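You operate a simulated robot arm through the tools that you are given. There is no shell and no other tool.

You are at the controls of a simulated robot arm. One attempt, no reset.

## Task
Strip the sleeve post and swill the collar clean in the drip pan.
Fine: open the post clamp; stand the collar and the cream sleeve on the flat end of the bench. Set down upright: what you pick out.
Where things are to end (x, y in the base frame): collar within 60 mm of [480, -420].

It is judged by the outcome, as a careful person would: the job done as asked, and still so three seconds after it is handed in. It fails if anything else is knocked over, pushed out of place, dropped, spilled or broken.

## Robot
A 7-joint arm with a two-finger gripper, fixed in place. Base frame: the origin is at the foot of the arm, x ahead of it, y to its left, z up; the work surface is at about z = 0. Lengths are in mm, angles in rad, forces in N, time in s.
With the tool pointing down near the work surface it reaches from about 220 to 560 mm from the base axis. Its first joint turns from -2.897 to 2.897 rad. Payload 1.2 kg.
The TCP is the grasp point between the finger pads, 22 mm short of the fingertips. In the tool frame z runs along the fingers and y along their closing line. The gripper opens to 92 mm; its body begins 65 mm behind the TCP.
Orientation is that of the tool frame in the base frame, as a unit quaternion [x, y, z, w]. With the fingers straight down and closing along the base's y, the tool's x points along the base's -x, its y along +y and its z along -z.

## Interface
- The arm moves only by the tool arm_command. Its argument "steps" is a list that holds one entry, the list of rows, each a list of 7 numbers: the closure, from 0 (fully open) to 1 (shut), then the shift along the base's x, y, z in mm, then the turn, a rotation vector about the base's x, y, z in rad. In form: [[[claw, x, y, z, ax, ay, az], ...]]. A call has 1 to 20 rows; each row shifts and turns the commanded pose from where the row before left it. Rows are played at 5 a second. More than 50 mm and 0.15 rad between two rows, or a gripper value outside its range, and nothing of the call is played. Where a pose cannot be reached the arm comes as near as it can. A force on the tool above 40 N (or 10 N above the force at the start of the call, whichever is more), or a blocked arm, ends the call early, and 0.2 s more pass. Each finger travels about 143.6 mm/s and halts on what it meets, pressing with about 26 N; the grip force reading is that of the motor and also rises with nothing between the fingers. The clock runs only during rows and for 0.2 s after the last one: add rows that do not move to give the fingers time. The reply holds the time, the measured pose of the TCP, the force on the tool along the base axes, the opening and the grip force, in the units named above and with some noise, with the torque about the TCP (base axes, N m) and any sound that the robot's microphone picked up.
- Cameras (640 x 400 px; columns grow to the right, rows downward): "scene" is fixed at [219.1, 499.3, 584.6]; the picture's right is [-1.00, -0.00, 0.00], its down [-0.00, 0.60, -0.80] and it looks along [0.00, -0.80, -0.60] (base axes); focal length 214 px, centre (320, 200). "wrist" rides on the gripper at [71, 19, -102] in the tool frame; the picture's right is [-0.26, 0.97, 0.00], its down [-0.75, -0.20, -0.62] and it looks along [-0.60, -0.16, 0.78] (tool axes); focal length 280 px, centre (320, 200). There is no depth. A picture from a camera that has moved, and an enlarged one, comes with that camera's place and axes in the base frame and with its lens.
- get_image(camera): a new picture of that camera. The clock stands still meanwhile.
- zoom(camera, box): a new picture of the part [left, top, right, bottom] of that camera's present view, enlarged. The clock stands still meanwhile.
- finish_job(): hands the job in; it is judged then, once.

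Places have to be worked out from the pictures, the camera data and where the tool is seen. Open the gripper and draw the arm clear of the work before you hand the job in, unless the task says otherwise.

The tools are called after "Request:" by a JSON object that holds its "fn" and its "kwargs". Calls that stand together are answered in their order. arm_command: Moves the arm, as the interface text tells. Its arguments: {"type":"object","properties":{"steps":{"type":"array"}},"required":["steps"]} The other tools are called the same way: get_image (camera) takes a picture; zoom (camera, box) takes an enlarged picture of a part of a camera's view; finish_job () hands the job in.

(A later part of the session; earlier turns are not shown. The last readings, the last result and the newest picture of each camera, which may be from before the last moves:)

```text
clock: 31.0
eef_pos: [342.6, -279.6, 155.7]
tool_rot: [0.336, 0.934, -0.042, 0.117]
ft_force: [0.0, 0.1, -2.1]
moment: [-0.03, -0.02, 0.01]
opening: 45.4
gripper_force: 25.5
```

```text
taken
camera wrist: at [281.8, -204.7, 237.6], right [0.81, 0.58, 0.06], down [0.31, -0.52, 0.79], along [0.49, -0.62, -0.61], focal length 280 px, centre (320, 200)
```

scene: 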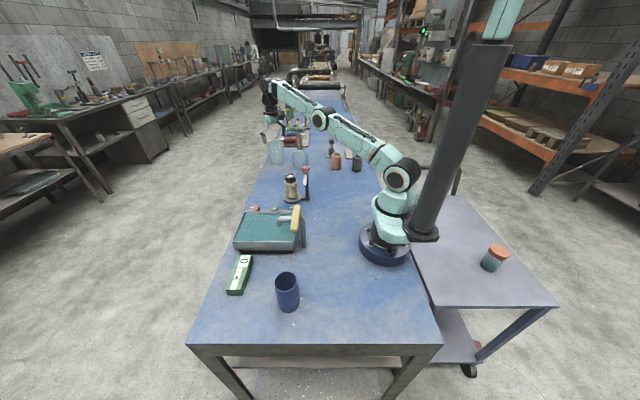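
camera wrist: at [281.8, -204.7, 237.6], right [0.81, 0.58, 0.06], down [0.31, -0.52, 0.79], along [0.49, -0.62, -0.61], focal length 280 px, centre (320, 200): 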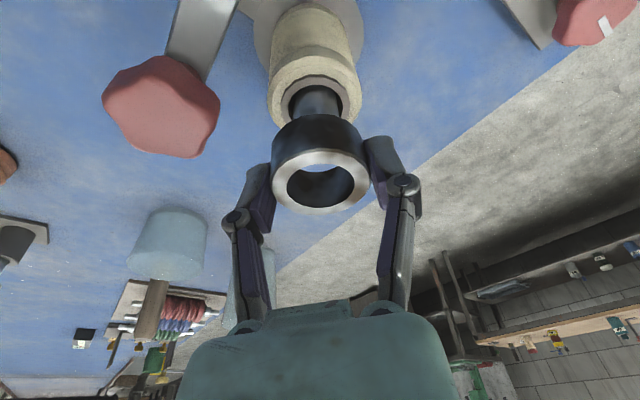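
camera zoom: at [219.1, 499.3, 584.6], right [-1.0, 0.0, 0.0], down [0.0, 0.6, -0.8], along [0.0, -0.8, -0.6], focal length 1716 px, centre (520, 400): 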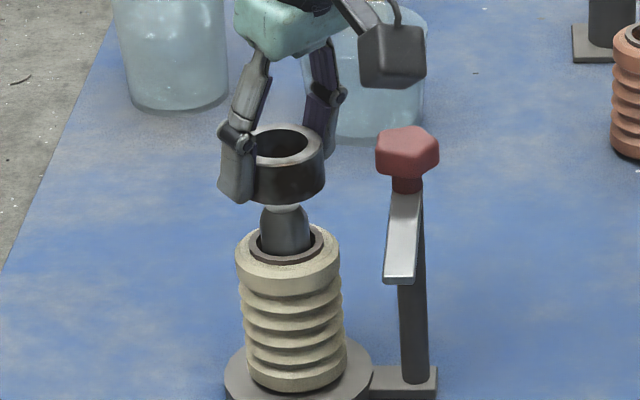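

The collar is off the post and hangs upright; the sleeve stayed put. I'll raise, then carry it over the pan while yawing +1.2 rad so the camera bracket stays away from the tap.

Request:
{"fn": "arm_command", "kwargs": {"steps": [[[1, 0, 0, 20, 0, 0, 0], [1, 0, 0, 25, 0, 0, 0], [1, 8.2, 20, 10, 0, 0, 0.12], [1, 8.2, 21.5, 0, 0, 0, 0.12], [1, 8.2, 21.5, 0, 0, 0, 0.12], [1, 8.2, 21.5, 0, 0, 0, 0.12], [1, 8.2, 21.5, 0, 0, 0, 0.12], [1, 8.2, 21.5, 0, 0, 0, 0.12], [1, 8.2, 21.5, 0, 0, 0, 0.12], [1, 8.2, 21.5, 0, 0, 0, 0.12], [1, 8.2, 21.5, 0, 0, 0, 0.12], [1, 8.2, 21.5, 0, 0, 0, 0.12], [1, 0, 0, 0, 0, 0, 0]]]}}

Request:
{"fn": "get_image", "kwargs": {"camera": "wrist"}}

Request:
{"fn": "zoom", "kwargs": {"camera": "scene", "box": [200, 140, 340, 270]}}

```text
clock: 33.8
eef_pos: [426.2, -65.8, 210.9]
tool_rot: [-0.251, 0.96, 0.032, 0.121]
ft_force: [0.9, 0.3, -2.2]
moment: [-0.01, 0.01, 0.02]
opening: 45.4
gripper_force: 25.8
```

```text
taken
camera wrist: at [332.8, -95.2, 292.0], right [-0.25, 0.97, 0.06], down [0.6, 0.1, 0.79], along [0.76, 0.24, -0.61], focal length 280 px, centre (320, 200)
```

wrist: 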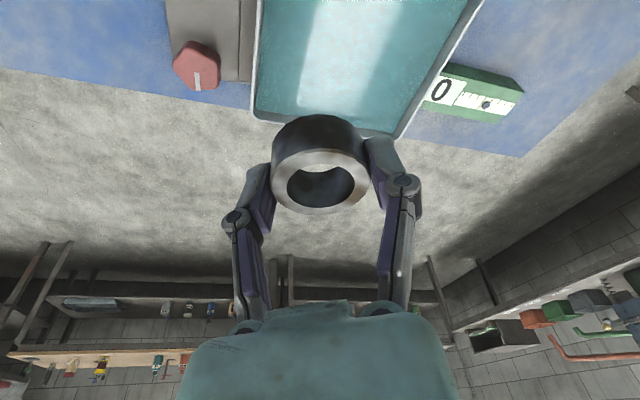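

```text
3.08 times, centred on (270, 205) of scene
camera zoom: at [219.1, 499.3, 584.6], right [-1.0, 0.0, 0.0], down [0.0, 0.6, -0.8], along [0.0, -0.8, -0.6], focal length 660 px, centre (474, 185)
```

zoom: 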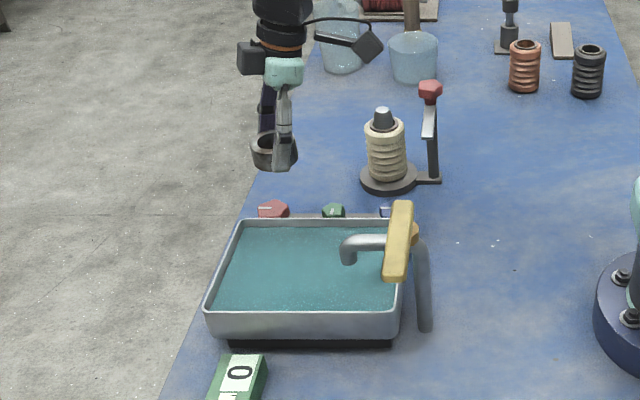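

The wrist view shows the pan farther toward +y than I first thought, and reconciling both cameras gives a rim at z≈67, x 301–499, y −107…40, liquid ≈54. I'll shift to about (430, -36), add 0.4 rad of yaw to keep the camera from the tap, and lower to just above the rim for a check.

Request:
{"fn": "arm_command", "kwargs": {"steps": [[[1, 1.3, 10, -20, 0, 0, 0.133], [1, 1.3, 10, -25, 0, 0, 0.133], [1, 1.3, 10, -20, 0, 0, 0.133], [1, 0, 0, -20, 0, 0, 0], [1, 0, 0, 0, 0, 0, 0], [1, 0, 0, 0, 0, 0, 0]]]}}

Request:
{"fn": "get_image", "kwargs": {"camera": "wrist"}}

Request:
{"fn": "zoom", "kwargs": {"camera": "scene", "box": [220, 150, 320, 260]}}

```text
clock: 35.2
eef_pos: [429.9, -36.4, 125.5]
tool_rot: [-0.436, 0.891, 0.055, 0.112]
ft_force: [0.1, 0.2, -0.5]
moment: [-0.02, 0.03, 0.01]
opening: 45.3
gripper_force: 26.2
```

```text
taken
camera wrist: at [354.8, -97.5, 206.2], right [-0.61, 0.79, 0.06], down [0.51, 0.33, 0.79], along [0.61, 0.51, -0.61], focal length 280 px, centre (320, 200)
```

wrist: 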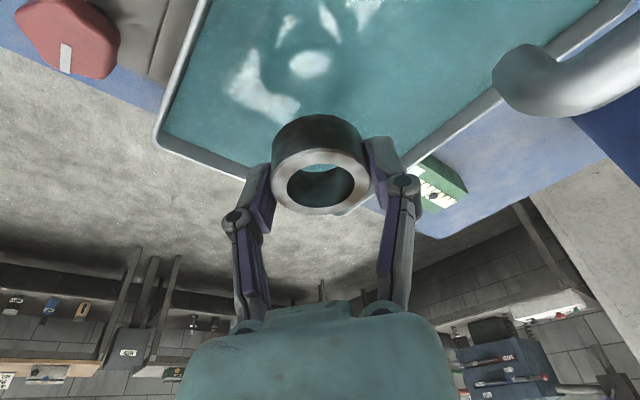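

```text
3.64 times, centred on (270, 205) of scene
camera zoom: at [219.1, 499.3, 584.6], right [-1.0, 0.0, 0.0], down [0.0, 0.6, -0.8], along [0.0, -0.8, -0.6], focal length 780 px, centre (502, 182)
```

zoom: 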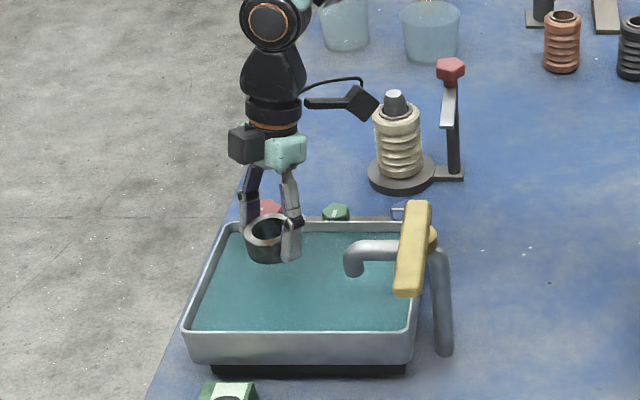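

The collar is above the liquid (its reflection shows) and clear of the walls, with the tap well away. I'll lower slowly into the liquid, to TCP z≈60.

Request:
{"fn": "arm_command", "kwargs": {"steps": [[[1, 0, 0, -12, 0, 0, 0], [1, 0, 0, -12, 0, 0, 0], [1, 0, 0, -10, 0, 0, 0], [1, 0, 0, -8, 0, 0, 0], [1, 0, 0, -8, 0, 0, 0], [1, 0, 0, -8, 0, 0, 0], [1, 0, 0, -7, 0, 0, 0], [1, 0, 0, 0, 0, 0, 0]]]}}

Request:
{"fn": "get_image", "kwargs": {"camera": "wrist"}}

Request:
{"fn": "zoom", "kwargs": {"camera": "scene", "box": [220, 170, 320, 260]}}

```text
clock: 37.0
eef_pos: [429.5, -36.4, 61.3]
tool_rot: [-0.435, 0.892, 0.054, 0.111]
ft_force: [0.2, -0.5, -1.3]
moment: [-0.01, 0.05, 0.04]
opening: 45.5
gripper_force: 25.7
```

```text
taken
camera wrist: at [355.0, -97.7, 141.5], right [-0.61, 0.79, 0.06], down [0.51, 0.33, 0.79], along [0.61, 0.51, -0.61], focal length 280 px, centre (320, 200)
```

wrist: 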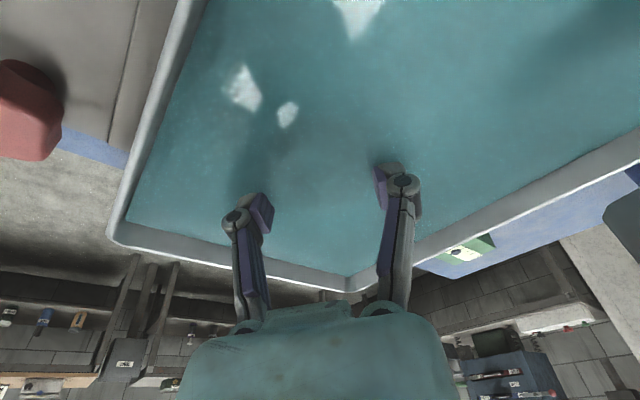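

```text
4.44 times, centred on (270, 215) of scene
camera zoom: at [219.1, 499.3, 584.6], right [-1.0, 0.0, 0.0], down [0.0, 0.6, -0.8], along [0.0, -0.8, -0.6], focal length 953 px, centre (542, 133)
```

zoom: 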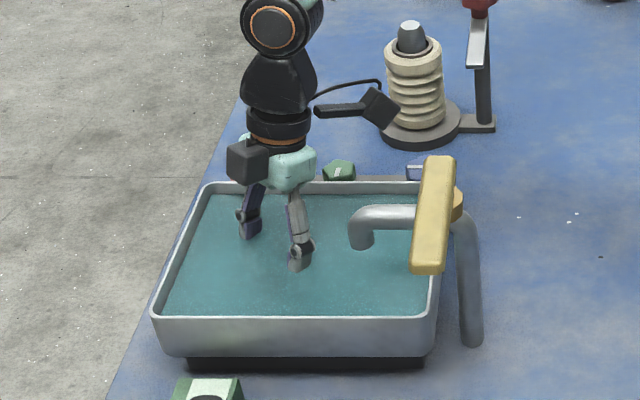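

The collar is completely under the liquid and no force has appeared. I'll go 4 mm deeper and swill it in a gentle ellipse kept away from walls and spout.

Request:
{"fn": "arm_command", "kwargs": {"steps": [[[1, 6, 0, -2, 0, 0, 0], [1, 6, 0, -2, 0, 0, 0], [1, -1.6, 8, 0, 0, 0, 0], [1, -4.4, 5.9, 0, 0, 0, 0], [1, -6, 2.1, 0, 0, 0, 0], [1, -6, -2.1, 0, 0, 0, 0], [1, -4.4, -5.9, 0, 0, 0, 0], [1, -1.6, -8, 0, 0, 0, 0], [1, 1.6, -8, 0, 0, 0, 0], [1, 4.4, -5.9, 0, 0, 0, 0], [1, 6, -2.1, 0, 0, 0, 0], [1, 6, 2.1, 0, 0, 0, 0], [1, 4.4, 5.9, 0, 0, 0, 0], [1, 1.6, 8, 0, 0, 0, 0], [1, 0, 0, 0, 0, 0, 0]]]}}

Request:
{"fn": "zoom", "kwargs": {"camera": "scene", "box": [220, 170, 320, 260]}}

```text
clock: 40.2
eef_pos: [441.1, -37.0, 55.8]
tool_rot: [-0.435, 0.892, 0.054, 0.112]
ft_force: [0.5, -5.5, 11.0]
moment: [-0.33, 0.03, 0.0]
opening: 45.2
gripper_force: 26.0
```

```text
4.44 times, centred on (270, 215) of scene
camera zoom: at [219.1, 499.3, 584.6], right [-1.0, 0.0, 0.0], down [0.0, 0.6, -0.8], along [0.0, -0.8, -0.6], focal length 953 px, centre (542, 133)
```

zoom: 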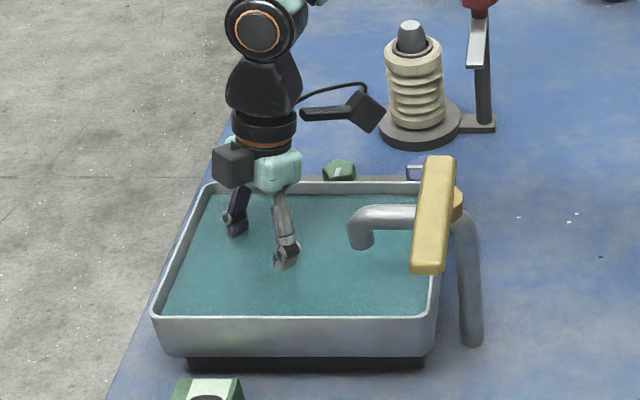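

The reading of 11 N upward means the collar just touches the pan floor. I'll rise 4 mm and do another loop free of it.

Request:
{"fn": "arm_command", "kwargs": {"steps": [[[1, 0, 0, 2, 0, 0, 0], [1, 0, 0, 2, 0, 0, 0], [1, -1.6, 8, 0, 0, 0, 0], [1, -4.4, 5.9, 0, 0, 0, 0], [1, -6, 2.1, 0, 0, 0, 0], [1, -6, -2.1, 0, 0, 0, 0], [1, -4.4, -5.9, 0, 0, 0, 0], [1, -1.6, -8, 0, 0, 0, 0], [1, 1.6, -8, 0, 0, 0, 0], [1, 4.4, -5.9, 0, 0, 0, 0], [1, 6, -2.1, 0, 0, 0, 0], [1, 6, 2.1, 0, 0, 0, 0], [1, 4.4, 5.9, 0, 0, 0, 0], [1, 1.6, 8, 0, 0, 0, 0], [1, -6, 0, 0, 0, 0, 0], [1, -6, 0, 0, 0, 0, 0], [1, 0, 0, 0, 0, 0, 0]]]}}

Request:
{"fn": "get_image", "kwargs": {"camera": "wrist"}}

```text
clock: 43.8
eef_pos: [428.7, -36.5, 60.4]
tool_rot: [-0.435, 0.892, 0.055, 0.111]
ft_force: [-0.2, 0.0, -0.6]
moment: [0.03, 0.06, -0.02]
opening: 45.3
gripper_force: 26.0
```

```text
taken
camera wrist: at [354.5, -97.5, 142.1], right [-0.61, 0.79, 0.06], down [0.51, 0.33, 0.79], along [0.61, 0.51, -0.61], focal length 280 px, centre (320, 200)
```

wrist: 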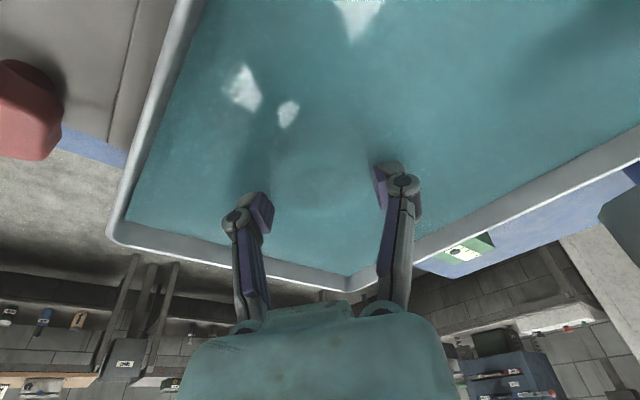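

The force is back to zero. I'll add some brisker strokes along y and then lift slowly out above the pan to inspect and drip off.

Request:
{"fn": "arm_command", "kwargs": {"steps": [[[1, 0, 14, 0, 0, 0, 0], [1, 0, -14, 0, 0, 0, 0], [1, 0, -14, 0, 0, 0, 0], [1, 0, 14, 0, 0, 0, 0], [1, 0, 14, 0, 0, 0, 0], [1, 0, -14, 0, 0, 0, 0], [1, 0, -14, 0, 0, 0, 0], [1, 0, 14, 0, 0, 0, 0], [1, 0, 0, 8, 0, 0, 0], [1, 0, 0, 8, 0, 0, 0], [1, 0, 0, 10, 0, 0, 0], [1, 0, 0, 12, 0, 0, 0], [1, 0, 0, 12, 0, 0, 0], [1, 0, 0, 0, 0, 0, 0], [1, 0, 0, 0, 0, 0, 0], [1, 0, 0, 0, 0, 0, 0], [1, 0, 0, 0, 0, 0, 0], [1, 0, 0, 0, 0, 0, 0]]]}}

Request:
{"fn": "get_image", "kwargs": {"camera": "wrist"}}

Request:
{"fn": "zoom", "kwargs": {"camera": "scene", "box": [220, 170, 320, 260]}}

```text
clock: 47.6
eef_pos: [428.7, -36.2, 110.0]
tool_rot: [-0.436, 0.891, 0.055, 0.111]
ft_force: [0.2, -1.0, -1.1]
moment: [-0.02, 0.02, 0.04]
opening: 45.2
gripper_force: 25.7
```

```text
taken
camera wrist: at [355.1, -97.0, 191.3], right [-0.61, 0.79, 0.06], down [0.51, 0.33, 0.79], along [0.61, 0.51, -0.61], focal length 280 px, centre (320, 200)
```

wrist: 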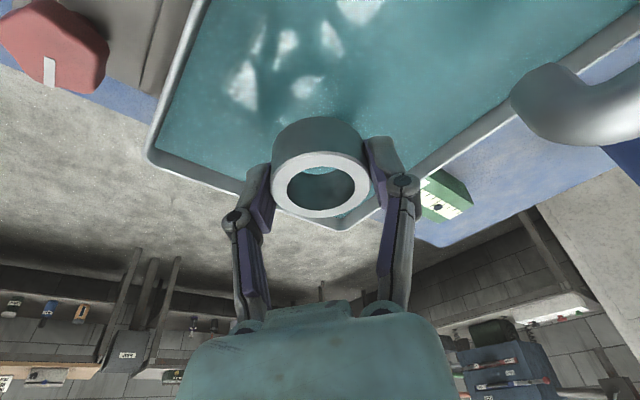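

```text
4.44 times, centred on (270, 215) of scene
camera zoom: at [219.1, 499.3, 584.6], right [-1.0, 0.0, 0.0], down [0.0, 0.6, -0.8], along [0.0, -0.8, -0.6], focal length 953 px, centre (542, 133)
```

zoom: 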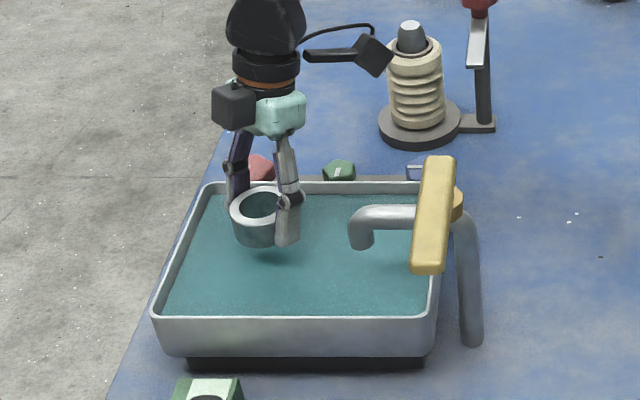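

The collar has turned from greasy black to light grey. I'll zoom in to verify that it's clean all round and still sits straight in the grip.

Request:
{"fn": "zoom", "kwargs": {"camera": "wrist", "box": [230, 100, 420, 230]}}

Request:
{"fn": "zoom", "kwargs": {"camera": "scene", "box": [262, 200, 298, 232]}}

```text
3.08 times, centred on (325, 165) of wrist
camera zoom: at [355.1, -97.0, 191.3], right [-0.61, 0.79, 0.06], down [0.51, 0.33, 0.79], along [0.61, 0.51, -0.61], focal length 863 px, centre (305, 308)
```

zoom: 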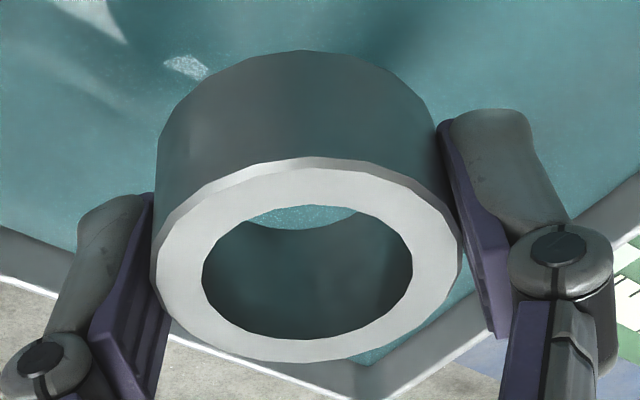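

```text
12.50 times, centred on (280, 216) of scene
camera zoom: at [219.1, 499.3, 584.6], right [-1.0, 0.0, 0.0], down [0.0, 0.6, -0.8], along [0.0, -0.8, -0.6], focal length 2681 px, centre (820, 0)
```

zoom: 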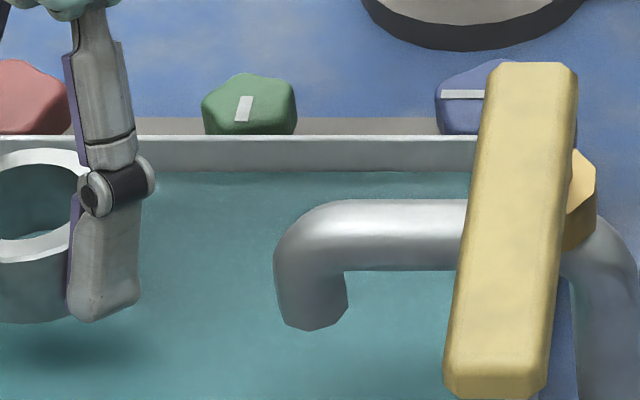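

The collar is clean metal now and level in the grip. I'll let it drip a bit longer, raise, and carry it toward the placing area, turning the yaw back so that the tilt points radially outward.

Request:
{"fn": "arm_command", "kwargs": {"steps": [[[1, 0, 0, 0, 0, 0, 0], [1, 0, 0, 0, 0, 0, 0], [1, 0, 0, 0, 0, 0, 0], [1, 0, 0, 0, 0, 0, 0], [1, 0, 0, 20, 0, 0, 0], [1, 0, 0, 35, 0, 0, 0], [1, 0, 0, 35, 0, 0, 0], [1, 1, -26.7, 0, 0, 0, -0.148], [1, 1, -26.7, 0, 0, 0, -0.148], [1, 1, -26.7, 0, 0, 0, -0.148], [1, 1, -26.7, 0, 0, 0, -0.148], [1, 1, -26.7, 0, 0, 0, -0.148], [1, 1, -26.7, 0, 0, 0, -0.148], [1, 1, -26.7, 0, 0, 0, -0.148], [1, 1, -26.7, 0, 0, 0, -0.148], [1, 1, -26.7, 0, 0, 0, -0.148], [1, 1, -26.7, 0, 0, 0, -0.148], [1, 1, -26.7, 0, 0, 0, -0.148], [1, 0, 0, 0, 0, 0, 0]]]}}

Request:
{"fn": "get_image", "kwargs": {"camera": "wrist"}}

Request:
{"fn": "get_image", "kwargs": {"camera": "scene"}}

```text
clock: 51.6
eef_pos: [441.1, -330.3, 199.6]
tool_rot: [0.35, 0.928, -0.044, 0.116]
ft_force: [0.2, 0.6, -1.7]
moment: [0.04, 0.03, -0.01]
opening: 45.0
gripper_force: 26.3
```

```text
taken
camera wrist: at [381.8, -254.2, 281.1], right [0.83, 0.56, 0.06], down [0.3, -0.53, 0.79], along [0.48, -0.64, -0.61], focal length 280 px, centre (320, 200)
```

wrist: 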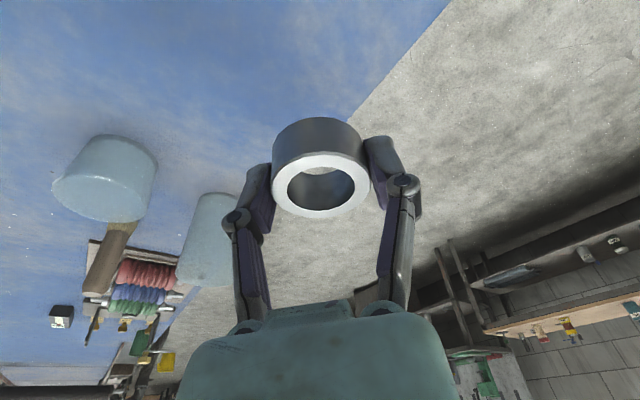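

```text
taken
```

scene: 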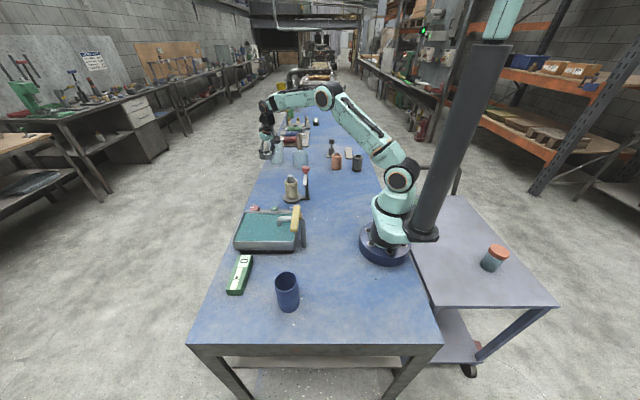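

I'm at (441, -330, 200) with the collar steady. I'll extend outward while lowering to about (462, -405, 100).

Request:
{"fn": "arm_command", "kwargs": {"steps": [[[1, 5.3, -18.7, -25, 0, 0, 0], [1, 5.3, -18.7, -25, 0, 0, 0], [1, 5.3, -18.7, -25, 0, 0, 0], [1, 5.3, -18.7, -25, 0, 0, 0], [1, 0, 0, 0, 0, 0, 0], [1, 0, 0, 0, 0, 0, 0]]]}}

Request:
{"fn": "get_image", "kwargs": {"camera": "wrist"}}

Request:
{"fn": "zoom", "kwargs": {"camera": "scene", "box": [230, 100, 350, 220]}}

```text
clock: 53.0
eef_pos: [458.6, -399.4, 98.1]
tool_rot: [0.349, 0.929, -0.044, 0.116]
ft_force: [0.3, -0.2, -1.2]
moment: [0.0, 0.02, -0.03]
opening: 45.0
gripper_force: 25.8
out of reach, approached as far as the arm can: row 4
```

```text
taken
camera wrist: at [399.1, -322.9, 178.8], right [0.83, 0.56, 0.06], down [0.3, -0.53, 0.79], along [0.48, -0.64, -0.61], focal length 280 px, centre (320, 200)
```

wrist: 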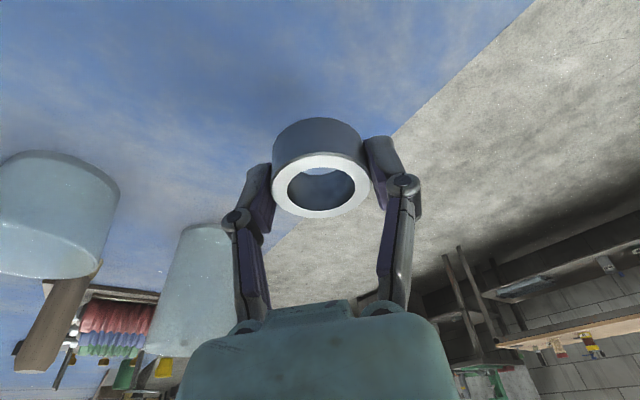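

```text
3.33 times, centred on (290, 160) of scene
camera zoom: at [219.1, 499.3, 584.6], right [-1.0, 0.0, 0.0], down [0.0, 0.6, -0.8], along [0.0, -0.8, -0.6], focal length 715 px, centre (420, 333)
```

zoom: 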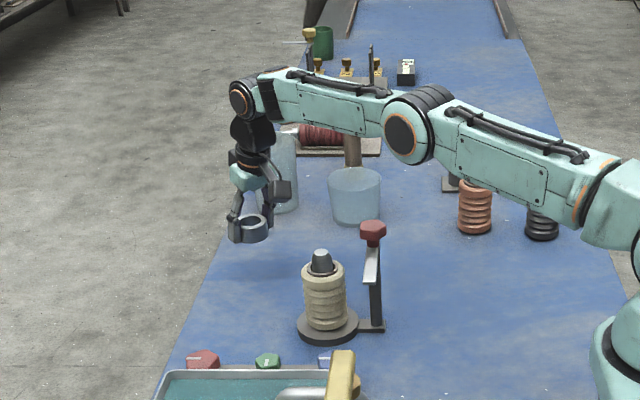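

It reached (458.6, -399.4) at the edge of reach, 30 mm from the target point. I'll retract a few mm so that the descent is exact, and lower to z≈45.

Request:
{"fn": "arm_command", "kwargs": {"steps": [[[1, -4, 3.5, -5, 0, 0, 0], [1, 0, 0, -15, 0, 0, 0], [1, 0, 0, -15, 0, 0, 0], [1, 0, 0, -15, 0, 0, 0], [1, 0, 0, 0, 0, 0, 0], [1, 0, 0, 0, 0, 0, 0]]]}}

Request:
{"fn": "zoom", "kwargs": {"camera": "scene", "box": [235, 140, 315, 210]}}

Request:
{"fn": "get_image", "kwargs": {"camera": "wrist"}}

```text
clock: 54.4
eef_pos: [453.1, -395.9, 50.1]
tool_rot: [0.349, 0.929, -0.044, 0.116]
ft_force: [0.6, 1.1, -1.4]
moment: [-0.01, 0.01, 0.02]
opening: 45.0
gripper_force: 26.0
```

```text
5.71 times, centred on (275, 175) of scene
camera zoom: at [219.1, 499.3, 584.6], right [-1.0, 0.0, 0.0], down [0.0, 0.6, -0.8], along [0.0, -0.8, -0.6], focal length 1226 px, centre (577, 343)
```

zoom: 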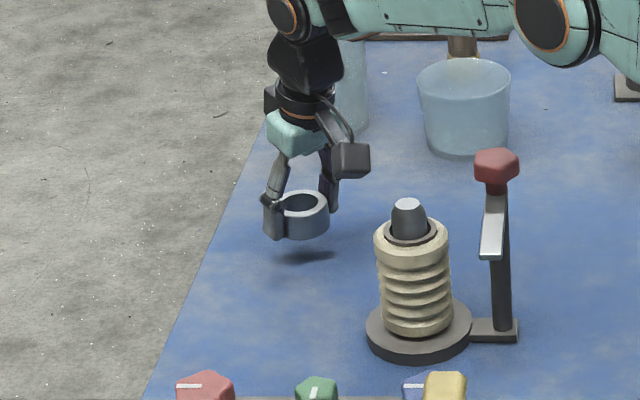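

```text
taken
camera wrist: at [393.7, -318.7, 131.5], right [0.83, 0.56, 0.06], down [0.3, -0.53, 0.79], along [0.48, -0.64, -0.61], focal length 280 px, centre (320, 200)
```

wrist: 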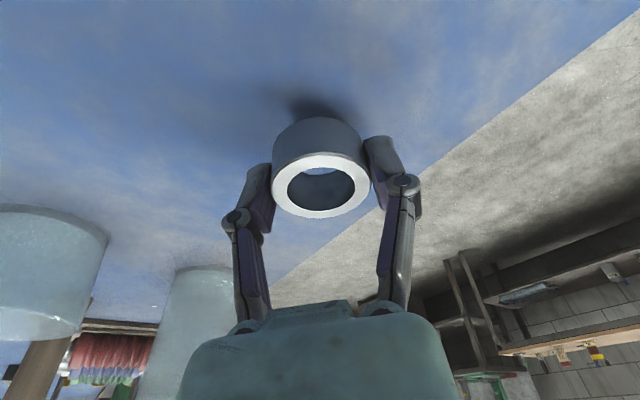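

The collar hovers about 25 mm above the bench, level. I'll lower in smaller steps toward contact.

Request:
{"fn": "arm_command", "kwargs": {"steps": [[[1, 0, 0, -8, 0, 0, 0], [1, 0, 0, -8, 0, 0, 0], [1, 0, 0, -3, 0, 0, 0], [1, 0, 0, -2, 0, 0, 0], [1, 0, 0, 0, 0, 0, 0]]]}}

Request:
{"fn": "zoom", "kwargs": {"camera": "scene", "box": [245, 160, 305, 200]}}

```text
clock: 55.6
eef_pos: [453.6, -395.9, 27.8]
tool_rot: [0.349, 0.929, -0.043, 0.117]
ft_force: [0.1, -0.6, -2.0]
moment: [-0.01, 0.01, 0.01]
opening: 45.2
gripper_force: 25.9
```

```text
10.00 times, centred on (275, 180) of scene
camera zoom: at [219.1, 499.3, 584.6], right [-1.0, 0.0, 0.0], down [0.0, 0.6, -0.8], along [0.0, -0.8, -0.6], focal length 2145 px, centre (770, 400)
```

zoom: 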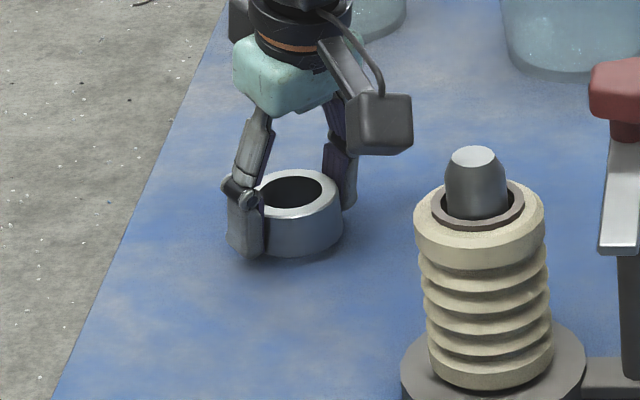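

It's nearly on the bench and not yet in contact. I'll lower by 1 mm steps.

Request:
{"fn": "arm_command", "kwargs": {"steps": [[[1, 0, 0, -1, 0, 0, 0], [1, 0, 0, -1, 0, 0, 0], [1, 0, 0, 0, 0, 0, 0]]]}}

```text
clock: 56.4
eef_pos: [455.2, -396.9, 26.3]
tool_rot: [0.349, 0.929, -0.043, 0.115]
ft_force: [0.7, 0.3, -2.0]
moment: [-0.02, -0.03, 0.01]
opening: 45.1
gripper_force: 26.1
```

There is still no contact force, so I'll continue down another 2 mm in small steps.

Request:
{"fn": "arm_command", "kwargs": {"steps": [[[1, 0, 0, -1, 0, 0, 0], [1, 0, 0, -1, 0, 0, 0], [1, 0, 0, 0, 0, 0, 0]]]}}

```text
clock: 57.2
eef_pos: [453.9, -395.5, 25.5]
tool_rot: [0.35, 0.929, -0.044, 0.117]
ft_force: [-0.1, 0.2, -2.2]
moment: [-0.01, 0.01, -0.01]
opening: 44.9
gripper_force: 25.3
```

Still no contact; continuing by 1 mm steps.

Request:
{"fn": "arm_command", "kwargs": {"steps": [[[1, 0, 0, -1, 0, 0, 0], [1, 0, 0, 0, 0, 0, 0]]]}}

Request:
{"fn": "zoom", "kwargs": {"camera": "scene", "box": [250, 170, 290, 195]}}

```text
clock: 57.8
eef_pos: [454.1, -396.6, 24.2]
tool_rot: [0.349, 0.929, -0.043, 0.117]
ft_force: [-0.9, 0.3, -2.0]
moment: [0.03, 0.0, -0.01]
opening: 44.9
gripper_force: 26.1
```

```text
16.00 times, centred on (270, 182) of scene
camera zoom: at [219.1, 499.3, 584.6], right [-1.0, 0.0, 0.0], down [0.0, 0.6, -0.8], along [0.0, -0.8, -0.6], focal length 3432 px, centre (1120, 480)
```

zoom: 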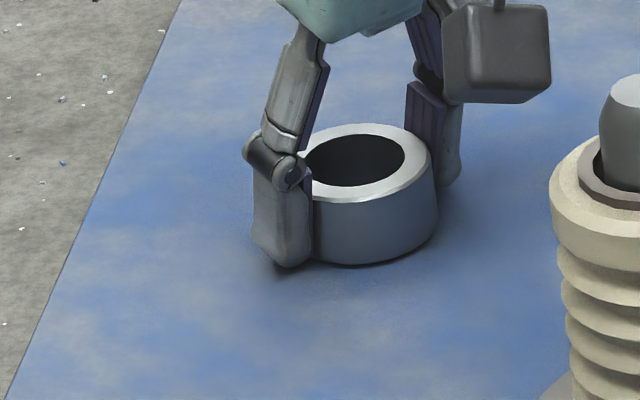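

There is a very small gap left. I'll take one more 1 mm step at a time.

Request:
{"fn": "arm_command", "kwargs": {"steps": [[[1, 0, 0, -1, 0, 0, 0], [1, 0, 0, 0, 0, 0, 0]]]}}

```text
clock: 58.4
eef_pos: [453.9, -396.5, 22.9]
tool_rot: [0.349, 0.929, -0.044, 0.117]
ft_force: [-0.4, 0.3, 1.6]
moment: [-0.05, 0.05, -0.01]
opening: 44.8
gripper_force: 26.3
```

Fz flipped to +1.6 N, so the collar is standing on the bench. I'll release gradually.

Request:
{"fn": "arm_command", "kwargs": {"steps": [[[0.45, 0, 0, 0, 0, 0, 0], [0.35, 0, 0, 0, 0, 0, 0], [0.25, 0, 0, 0, 0, 0, 0], [0.1, 0, 0, 0, 0, 0, 0], [0.1, 0, 0, 0, 0, 0, 0]]]}}

Request:
{"fn": "zoom", "kwargs": {"camera": "scene", "box": [250, 170, 290, 195]}}

Request:
{"fn": "get_image", "kwargs": {"camera": "wrist"}}

```text
clock: 59.6
eef_pos: [453.8, -395.6, 21.6]
tool_rot: [0.35, 0.929, -0.043, 0.117]
ft_force: [0.0, 0.1, 0.0]
moment: [0.0, -0.01, 0.0]
opening: 82.7
gripper_force: 0.0
```

```text
16.00 times, centred on (270, 182) of scene
camera zoom: at [219.1, 499.3, 584.6], right [-1.0, 0.0, 0.0], down [0.0, 0.6, -0.8], along [0.0, -0.8, -0.6], focal length 3432 px, centre (1120, 480)
```

zoom: 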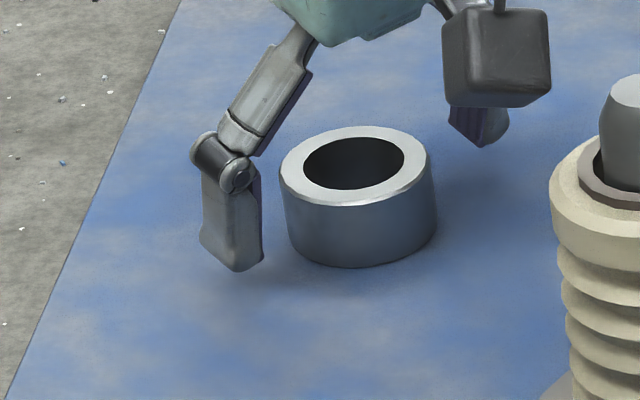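

```text
taken
camera wrist: at [394.3, -319.4, 103.9], right [0.83, 0.56, 0.06], down [0.3, -0.53, 0.79], along [0.48, -0.64, -0.61], focal length 280 px, centre (320, 200)
```

wrist: 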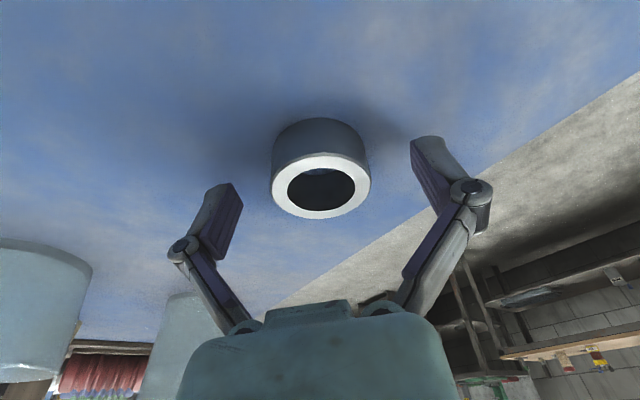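

The collar stands upright and clean at about (454, -396), 35 mm from the target point. I'll rise straight up, then level the tool, yaw it back so that the fingers close along y, and go above the sleeve at about (343.5, -279.5).

Request:
{"fn": "arm_command", "kwargs": {"steps": [[[0, 0, 0, 15, 0, 0, 0], [0, 0, 0, 25, 0, 0, 0], [0, 0, 0, 30, 0, 0, 0], [0, -2, 2, 35, 0, 0, 0], [0, -15.5, 16.3, 14, 0.082, 0.0945, 0], [0, -15.5, 16.3, 14, 0.082, 0.0945, 0], [0, -15.5, 16.3, 14, 0, 0, 0.143], [0, -15.5, 16.3, 14, 0, 0, 0.143], [0, -15.5, 16.3, 14, 0, 0, 0.143], [0, -15.5, 16.3, 5, 0, 0, 0.143], [0, -15.5, 16.3, 0, 0, 0, 0.143], [0, 0, 0, 0, 0, 0, 0], [0, 0, 0, 0, 0, 0, 0]]]}}

Request:
{"fn": "get_image", "kwargs": {"camera": "wrist"}}

Request:
{"fn": "zoom", "kwargs": {"camera": "scene", "box": [235, 130, 335, 210]}}

```text
clock: 62.4
eef_pos: [343.2, -280.9, 202.8]
tool_rot: [0.001, 1.0, 0.0, 0.0]
ft_force: [0.8, -0.2, -0.5]
moment: [0.01, -0.01, 0.04]
opening: 92.2
gripper_force: 0.1
```

```text
taken
camera wrist: at [271.2, -259.8, 305.0], right [0.27, 0.96, 0.0], down [0.75, -0.21, 0.63], along [0.6, -0.17, -0.78], focal length 280 px, centre (320, 200)
```

wrist: 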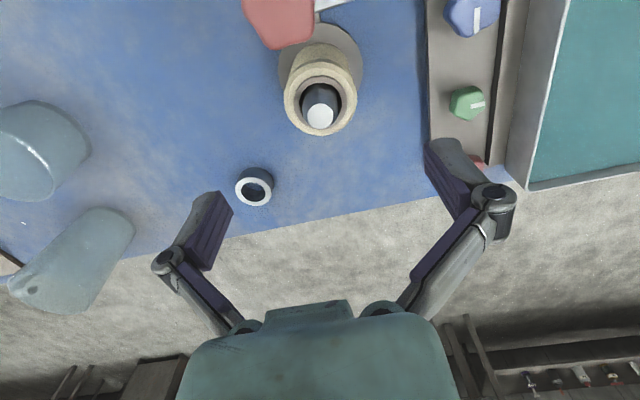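

```text
5.00 times, centred on (285, 170) of scene
camera zoom: at [219.1, 499.3, 584.6], right [-1.0, 0.0, 0.0], down [0.0, 0.6, -0.8], along [0.0, -0.8, -0.6], focal length 1072 px, centre (495, 350)
```

zoom: 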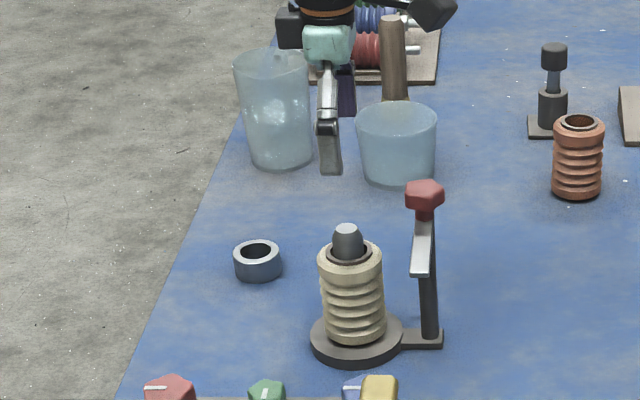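

The peg and sleeve line up with the tool axis within about 1 mm. I'll descend to TCP z≈120, check the clearances, and then go lower.

Request:
{"fn": "arm_command", "kwargs": {"steps": [[[0, 0, 0, -28, 0, 0, 0], [0, 0, 0, -28, 0, 0, 0], [0, 0, 0, -26, 0, 0, 0], [0, 0, 0, 0, 0, 0, 0]]]}}

Request:
{"fn": "get_image", "kwargs": {"camera": "wrist"}}

Request:
{"fn": "zoom", "kwargs": {"camera": "scene", "box": [255, 140, 335, 210]}}

```text
clock: 63.4
eef_pos: [342.9, -280.7, 120.7]
tool_rot: [0.002, 1.0, -0.002, 0.0]
ft_force: [-1.1, 0.2, 0.5]
moment: [0.01, 0.0, 0.04]
opening: 91.9
gripper_force: 0.1
```

```text
taken
camera wrist: at [270.9, -261.0, 222.9], right [0.27, 0.96, 0.0], down [0.75, -0.21, 0.63], along [0.6, -0.17, -0.78], focal length 280 px, centre (320, 200)
```

wrist: 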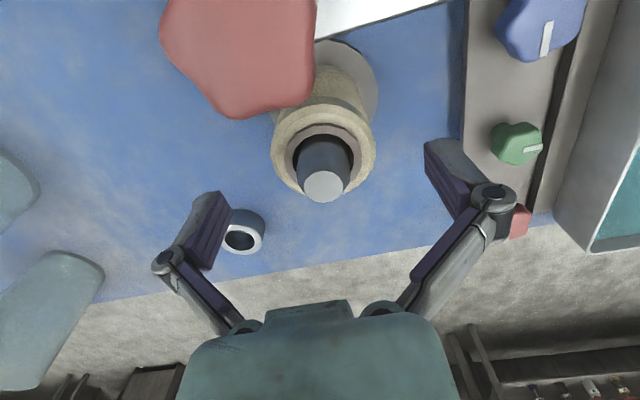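

```text
5.71 times, centred on (295, 175) of scene
camera zoom: at [219.1, 499.3, 584.6], right [-1.0, 0.0, 0.0], down [0.0, 0.6, -0.8], along [0.0, -0.8, -0.6], focal length 1226 px, centre (463, 343)
```

zoom: 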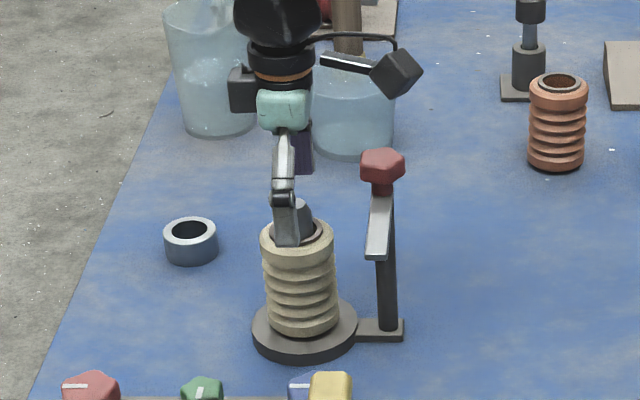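

Clearances look good. I'll nudge +1.3 mm in y, descend to TCP z≈90 and part-close around the sleeve top.

Request:
{"fn": "arm_command", "kwargs": {"steps": [[[0, 0.3, 1.3, -10, 0, 0, 0], [0, 0, 0, -10, 0, 0, 0], [0, 0, 0, -10, 0, 0, 0], [0, 0, 0, 0, 0, 0, 0], [0.2, 0, 0, 0, 0, 0, 0], [0.27, 0, 0, 0, 0, 0, 0], [0.27, 0, 0, 0, 0, 0, 0]]]}}

Request:
{"fn": "get_image", "kwargs": {"camera": "wrist"}}

Request:
{"fn": "zoom", "kwargs": {"camera": "scene", "box": [265, 150, 325, 210]}}

```text
clock: 65.0
eef_pos: [344.0, -280.3, 91.3]
tool_rot: [0.003, 1.0, -0.001, 0.0]
ft_force: [-0.6, 0.6, 0.2]
moment: [0.01, 0.0, -0.01]
opening: 66.9
gripper_force: 0.2
```

```text
taken
camera wrist: at [271.2, -259.2, 193.2], right [0.27, 0.96, 0.0], down [0.75, -0.21, 0.63], along [0.6, -0.17, -0.78], focal length 280 px, centre (320, 200)
```

wrist: 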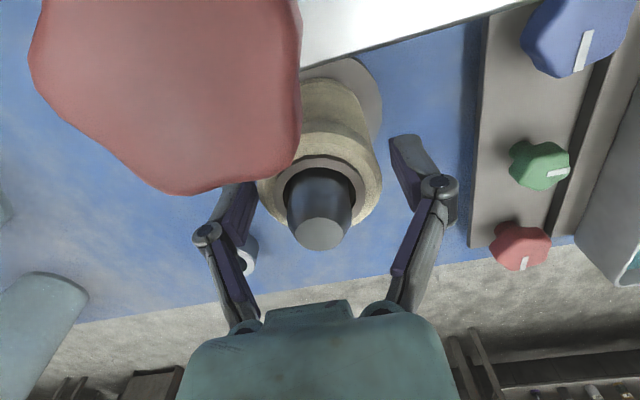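

```text
6.67 times, centred on (295, 180) of scene
camera zoom: at [219.1, 499.3, 584.6], right [-1.0, 0.0, 0.0], down [0.0, 0.6, -0.8], along [0.0, -0.8, -0.6], focal length 1430 px, centre (487, 333)
```

zoom: 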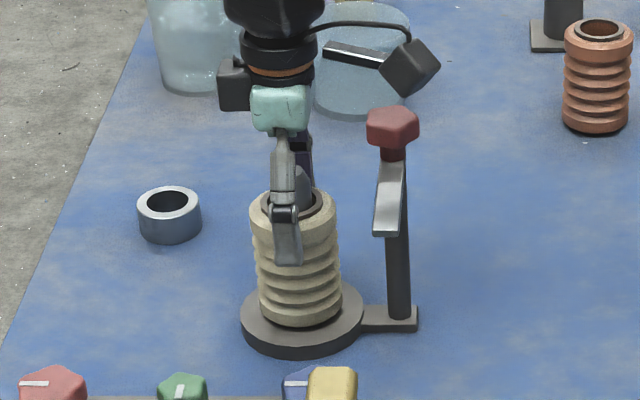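

The sleeve is centred between the pads. I'll close fully on it.

Request:
{"fn": "arm_command", "kwargs": {"steps": [[[0.35, 0, 0, 0, 0, 0, 0], [0.5, 0, 0, 0, 0, 0, 0], [1, 0, 0, 0, 0, 0, 0], [1, 0, 0, 0, 0, 0, 0]]]}}

Request:
{"fn": "zoom", "kwargs": {"camera": "scene", "box": [265, 150, 325, 210]}}

```text
clock: 66.0
eef_pos: [343.7, -279.5, 90.4]
tool_rot: [0.002, 1.0, -0.001, -0.001]
ft_force: [-1.2, -1.8, 6.7]
moment: [0.04, 0.05, 0.03]
opening: 55.2
gripper_force: 25.8
```

```text
6.67 times, centred on (295, 180) of scene
camera zoom: at [219.1, 499.3, 584.6], right [-1.0, 0.0, 0.0], down [0.0, 0.6, -0.8], along [0.0, -0.8, -0.6], focal length 1430 px, centre (487, 333)
```

zoom: 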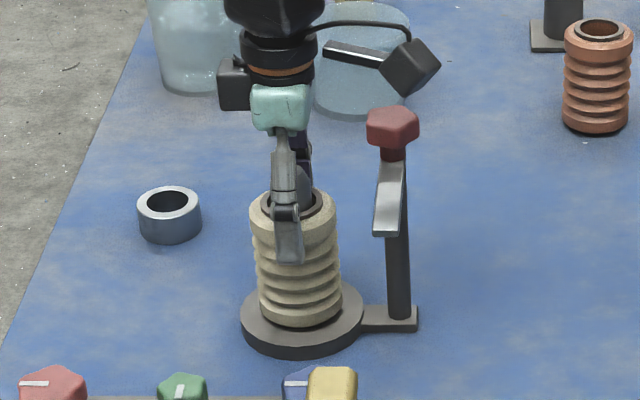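

The sleeve is gripped at 55.2 mm. I'll lift it straight up slowly and check it.

Request:
{"fn": "arm_command", "kwargs": {"steps": [[[1, 0, 0, 4, 0, 0, 0], [1, 0, 0, 6, 0, 0, 0], [1, 0, 0, 8, 0, 0, 0], [1, 0, 0, 10, 0, 0, 0], [1, 0, 0, 0, 0, 0, 0]]]}}

Request:
{"fn": "zoom", "kwargs": {"camera": "scene", "box": [265, 150, 325, 210]}}

```text
clock: 67.2
eef_pos: [345.3, -277.5, 119.1]
tool_rot: [0.001, 1.0, 0.0, 0.0]
ft_force: [-0.3, 0.4, -1.4]
moment: [0.03, 0.02, 0.02]
opening: 55.6
gripper_force: 26.3
```

```text
6.67 times, centred on (295, 180) of scene
camera zoom: at [219.1, 499.3, 584.6], right [-1.0, 0.0, 0.0], down [0.0, 0.6, -0.8], along [0.0, -0.8, -0.6], focal length 1430 px, centre (487, 333)
```

zoom: 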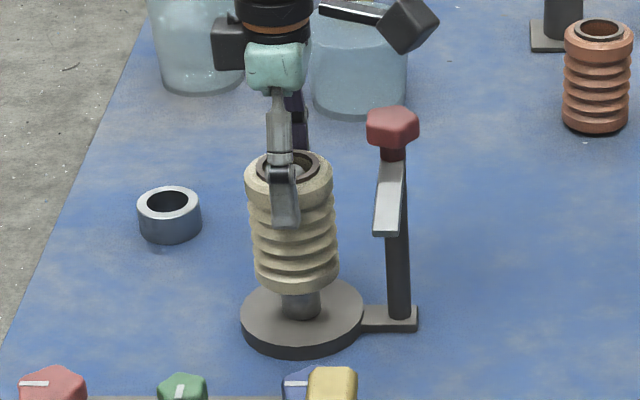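

The sleeve comes up cleanly off the peg. I'll keep lifting straight up until its bottom clears the peg top (TCP z≈218).

Request:
{"fn": "arm_command", "kwargs": {"steps": [[[1, 0, 0, 14, 0, 0, 0], [1, 0, 0, 15, 0, 0, 0], [1, 0, 0, 15, 0, 0, 0], [1, 0, 0, 15, 0, 0, 0], [1, 0, 0, 20, 0, 0, 0], [1, 0, 0, 20, 0, 0, 0], [1, 0, 0, 0, 0, 0, 0]]]}}

Request:
{"fn": "zoom", "kwargs": {"camera": "scene", "box": [245, 130, 335, 210]}}

Request:
{"fn": "get_image", "kwargs": {"camera": "wrist"}}

```text
clock: 68.8
eef_pos: [344.7, -278.5, 217.2]
tool_rot: [0.002, 1.0, 0.0, 0.0]
ft_force: [0.7, 0.0, -1.9]
moment: [0.0, -0.01, -0.01]
opening: 55.2
gripper_force: 25.8
```

```text
5.00 times, centred on (290, 170) of scene
camera zoom: at [219.1, 499.3, 584.6], right [-1.0, 0.0, 0.0], down [0.0, 0.6, -0.8], along [0.0, -0.8, -0.6], focal length 1072 px, centre (470, 350)
```

zoom: 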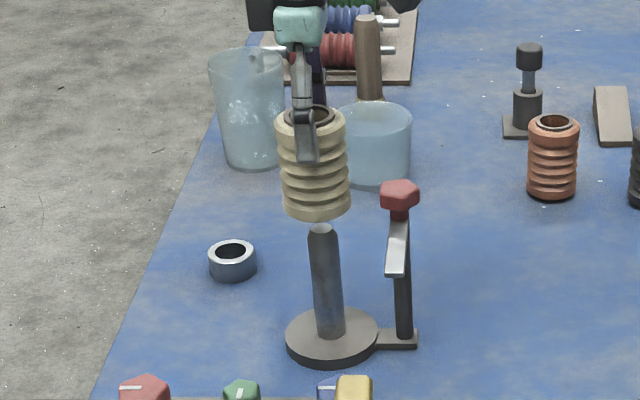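

```text
taken
camera wrist: at [272.3, -258.5, 319.2], right [0.27, 0.96, 0.0], down [0.75, -0.21, 0.62], along [0.6, -0.17, -0.78], focal length 280 px, centre (320, 200)
```

wrist: 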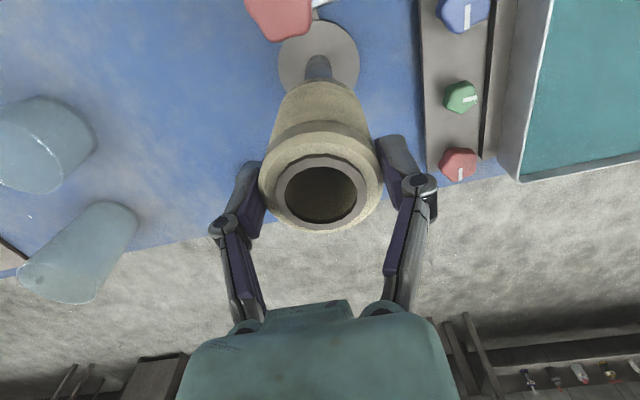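

The sleeve is clear of the peg. I'll rise a little more and carry it to a free spot at about (358, -420), lowering as the arm extends.

Request:
{"fn": "arm_command", "kwargs": {"steps": [[[1, 0, 0, 10, 0, 0, 0], [1, 3, -24, 0, 0, 0, 0], [1, 3, -24, 0, 0, 0, 0], [1, 3, -24, 0, 0, 0, 0], [1, 3, -24, -5, 0, 0, 0], [1, 0.5, -15, -25, 0, 0, 0], [1, 0.5, -15, -25, 0, 0, 0], [1, 0.5, -15, -25, 0, 0, 0], [1, 0, 0, 0, 0, 0, 0]]]}}

Request:
{"fn": "get_image", "kwargs": {"camera": "wrist"}}

Request:
{"fn": "zoom", "kwargs": {"camera": "scene", "box": [245, 130, 335, 210]}}

```text
clock: 70.8
eef_pos: [355.3, -421.7, 147.5]
tool_rot: [0.002, 1.0, -0.001, -0.001]
ft_force: [0.1, 0.5, -0.8]
moment: [-0.02, 0.0, -0.02]
opening: 55.4
gripper_force: 26.3
```

```text
taken
camera wrist: at [282.9, -400.2, 250.1], right [0.27, 0.96, 0.0], down [0.75, -0.21, 0.63], along [0.6, -0.17, -0.78], focal length 280 px, centre (320, 200)
```

wrist: 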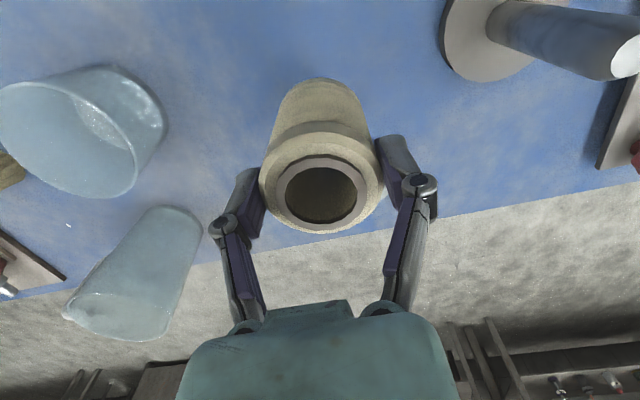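

```text
5.00 times, centred on (290, 170) of scene
camera zoom: at [219.1, 499.3, 584.6], right [-1.0, 0.0, 0.0], down [0.0, 0.6, -0.8], along [0.0, -0.8, -0.6], focal length 1072 px, centre (470, 350)
```

zoom: 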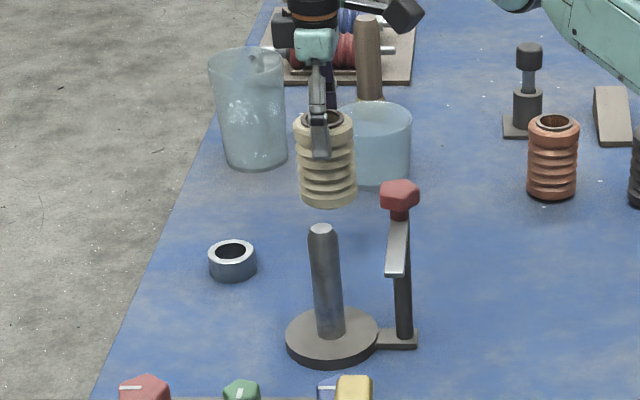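

The sleeve hangs level at (355, -422), clear of everything. I'll lower toward the bench.

Request:
{"fn": "arm_command", "kwargs": {"steps": [[[1, 0, 0, -18, 0, 0, 0], [1, 0, 0, -18, 0, 0, 0], [1, 0, 0, -15, 0, 0, 0], [1, 0, 0, -8, 0, 0, 0], [1, 0, 0, 0, 0, 0, 0]]]}}

Request:
{"fn": "zoom", "kwargs": {"camera": "scene", "box": [255, 140, 335, 200]}}

```text
clock: 72.0
eef_pos: [356.0, -420.3, 90.9]
tool_rot: [0.003, 1.0, -0.001, 0.0]
ft_force: [0.2, 0.8, -1.1]
moment: [0.02, -0.01, 0.0]
opening: 55.2
gripper_force: 25.9
```

```text
6.67 times, centred on (295, 170) of scene
camera zoom: at [219.1, 499.3, 584.6], right [-1.0, 0.0, 0.0], down [0.0, 0.6, -0.8], along [0.0, -0.8, -0.6], focal length 1430 px, centre (487, 400)
```

zoom: 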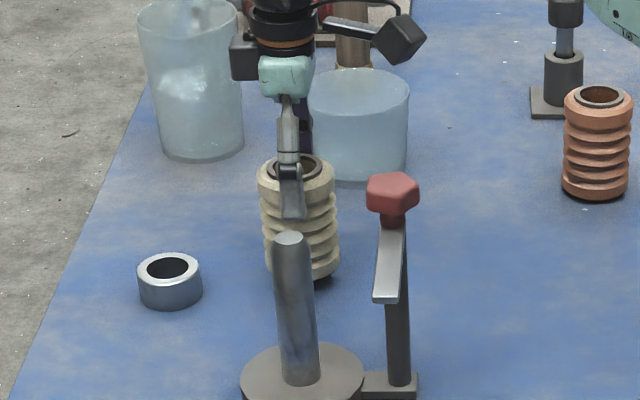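

The sleeve bottom should be about 10 mm above the bench. I'll step down gently.

Request:
{"fn": "arm_command", "kwargs": {"steps": [[[1, 0, 0, -3, 0, 0, 0], [1, 0, 0, -2, 0, 0, 0], [1, 0, 0, -1.5, 0, 0, 0], [1, 0, 0, 0, 0, 0, 0]]]}}

```text
clock: 73.0
eef_pos: [356.8, -420.0, 82.8]
tool_rot: [0.003, 1.0, 0.0, 0.0]
ft_force: [-0.1, -0.5, -1.4]
moment: [0.01, 0.02, -0.02]
opening: 55.5
gripper_force: 26.2
```

No contact yet at z≈83, so I'll continue in 1 mm steps.

Request:
{"fn": "arm_command", "kwargs": {"steps": [[[1, 0, 0, -1, 0, 0, 0], [1, 0, 0, -1, 0, 0, 0], [1, 0, 0, 0, 0, 0, 0]]]}}

```text
clock: 73.8
eef_pos: [356.6, -419.6, 80.4]
tool_rot: [0.003, 1.0, -0.001, 0.0]
ft_force: [0.3, -0.3, -1.1]
moment: [-0.01, -0.02, 0.01]
opening: 55.5
gripper_force: 26.1
```

Still free at z≈80.4; I'll go down 1 mm more at a time.

Request:
{"fn": "arm_command", "kwargs": {"steps": [[[1, 0, 0, -1, 0, 0, 0], [1, 0, 0, 0, 0, 0, 0]]]}}

Request:
{"fn": "zoom", "kwargs": {"camera": "scene", "box": [275, 155, 315, 190]}}

```text
clock: 74.4
eef_pos: [356.9, -418.7, 80.7]
tool_rot: [0.002, 1.0, -0.001, 0.0]
ft_force: [-0.7, 2.4, 6.6]
moment: [0.19, -0.05, 0.04]
opening: 55.4
gripper_force: 26.1
```

```text
11.43 times, centred on (295, 172) of scene
camera zoom: at [219.1, 499.3, 584.6], right [-1.0, 0.0, 0.0], down [0.0, 0.6, -0.8], along [0.0, -0.8, -0.6], focal length 2451 px, centre (606, 514)
```

zoom: 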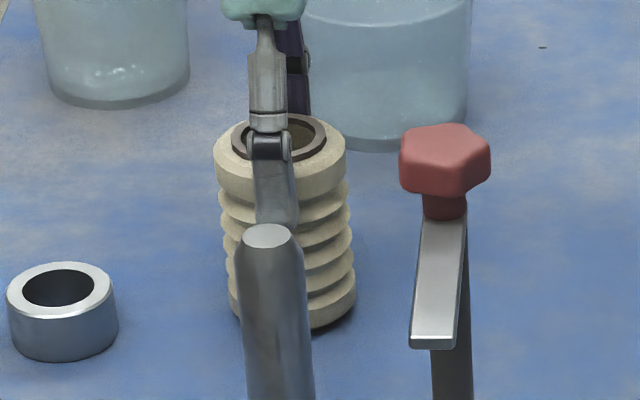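

Contact was made (Fz +6.6 N), so the sleeve is on the bench. I'll release gradually and check that it stands.

Request:
{"fn": "arm_command", "kwargs": {"steps": [[[0.38, 0, 0, 0, 0, 0, 0], [0.34, 0, 0, 0, 0, 0, 0], [0.25, 0, 0, 0, 0, 0, 0], [0.1, 0, 0, 0, 0, 0, 0], [0.05, 0, 0, 0, 0, 0, 0], [0, 0, 0, 0, 0, 0, 0]]]}}

Request:
{"fn": "get_image", "kwargs": {"camera": "wrist"}}

Request:
{"fn": "zoom", "kwargs": {"camera": "scene", "box": [265, 145, 325, 195]}}

```text
clock: 75.8
eef_pos: [357.4, -419.8, 78.5]
tool_rot: [0.003, 1.0, -0.001, -0.001]
ft_force: [-0.2, -0.2, 0.6]
moment: [0.02, 0.01, 0.04]
opening: 92.0
gripper_force: 0.0
```

```text
taken
camera wrist: at [284.0, -399.5, 180.9], right [0.27, 0.96, 0.0], down [0.75, -0.21, 0.63], along [0.6, -0.17, -0.78], focal length 280 px, centre (320, 200)
```

wrist: 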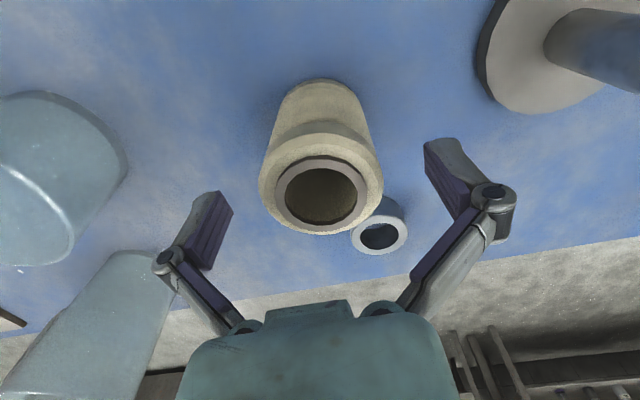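

```text
8.00 times, centred on (295, 170) of scene
camera zoom: at [219.1, 499.3, 584.6], right [-1.0, 0.0, 0.0], down [0.0, 0.6, -0.8], along [0.0, -0.8, -0.6], focal length 1716 px, centre (520, 440)
```

zoom: 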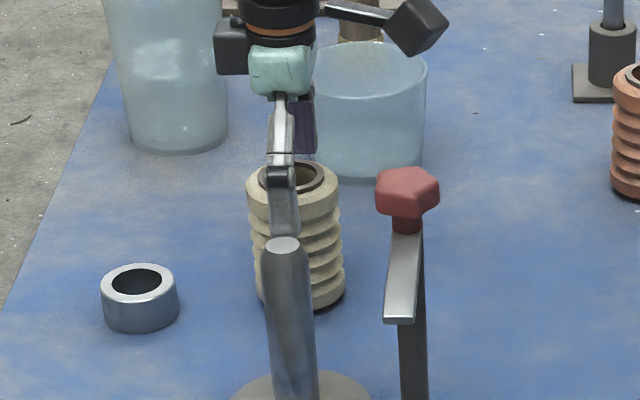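

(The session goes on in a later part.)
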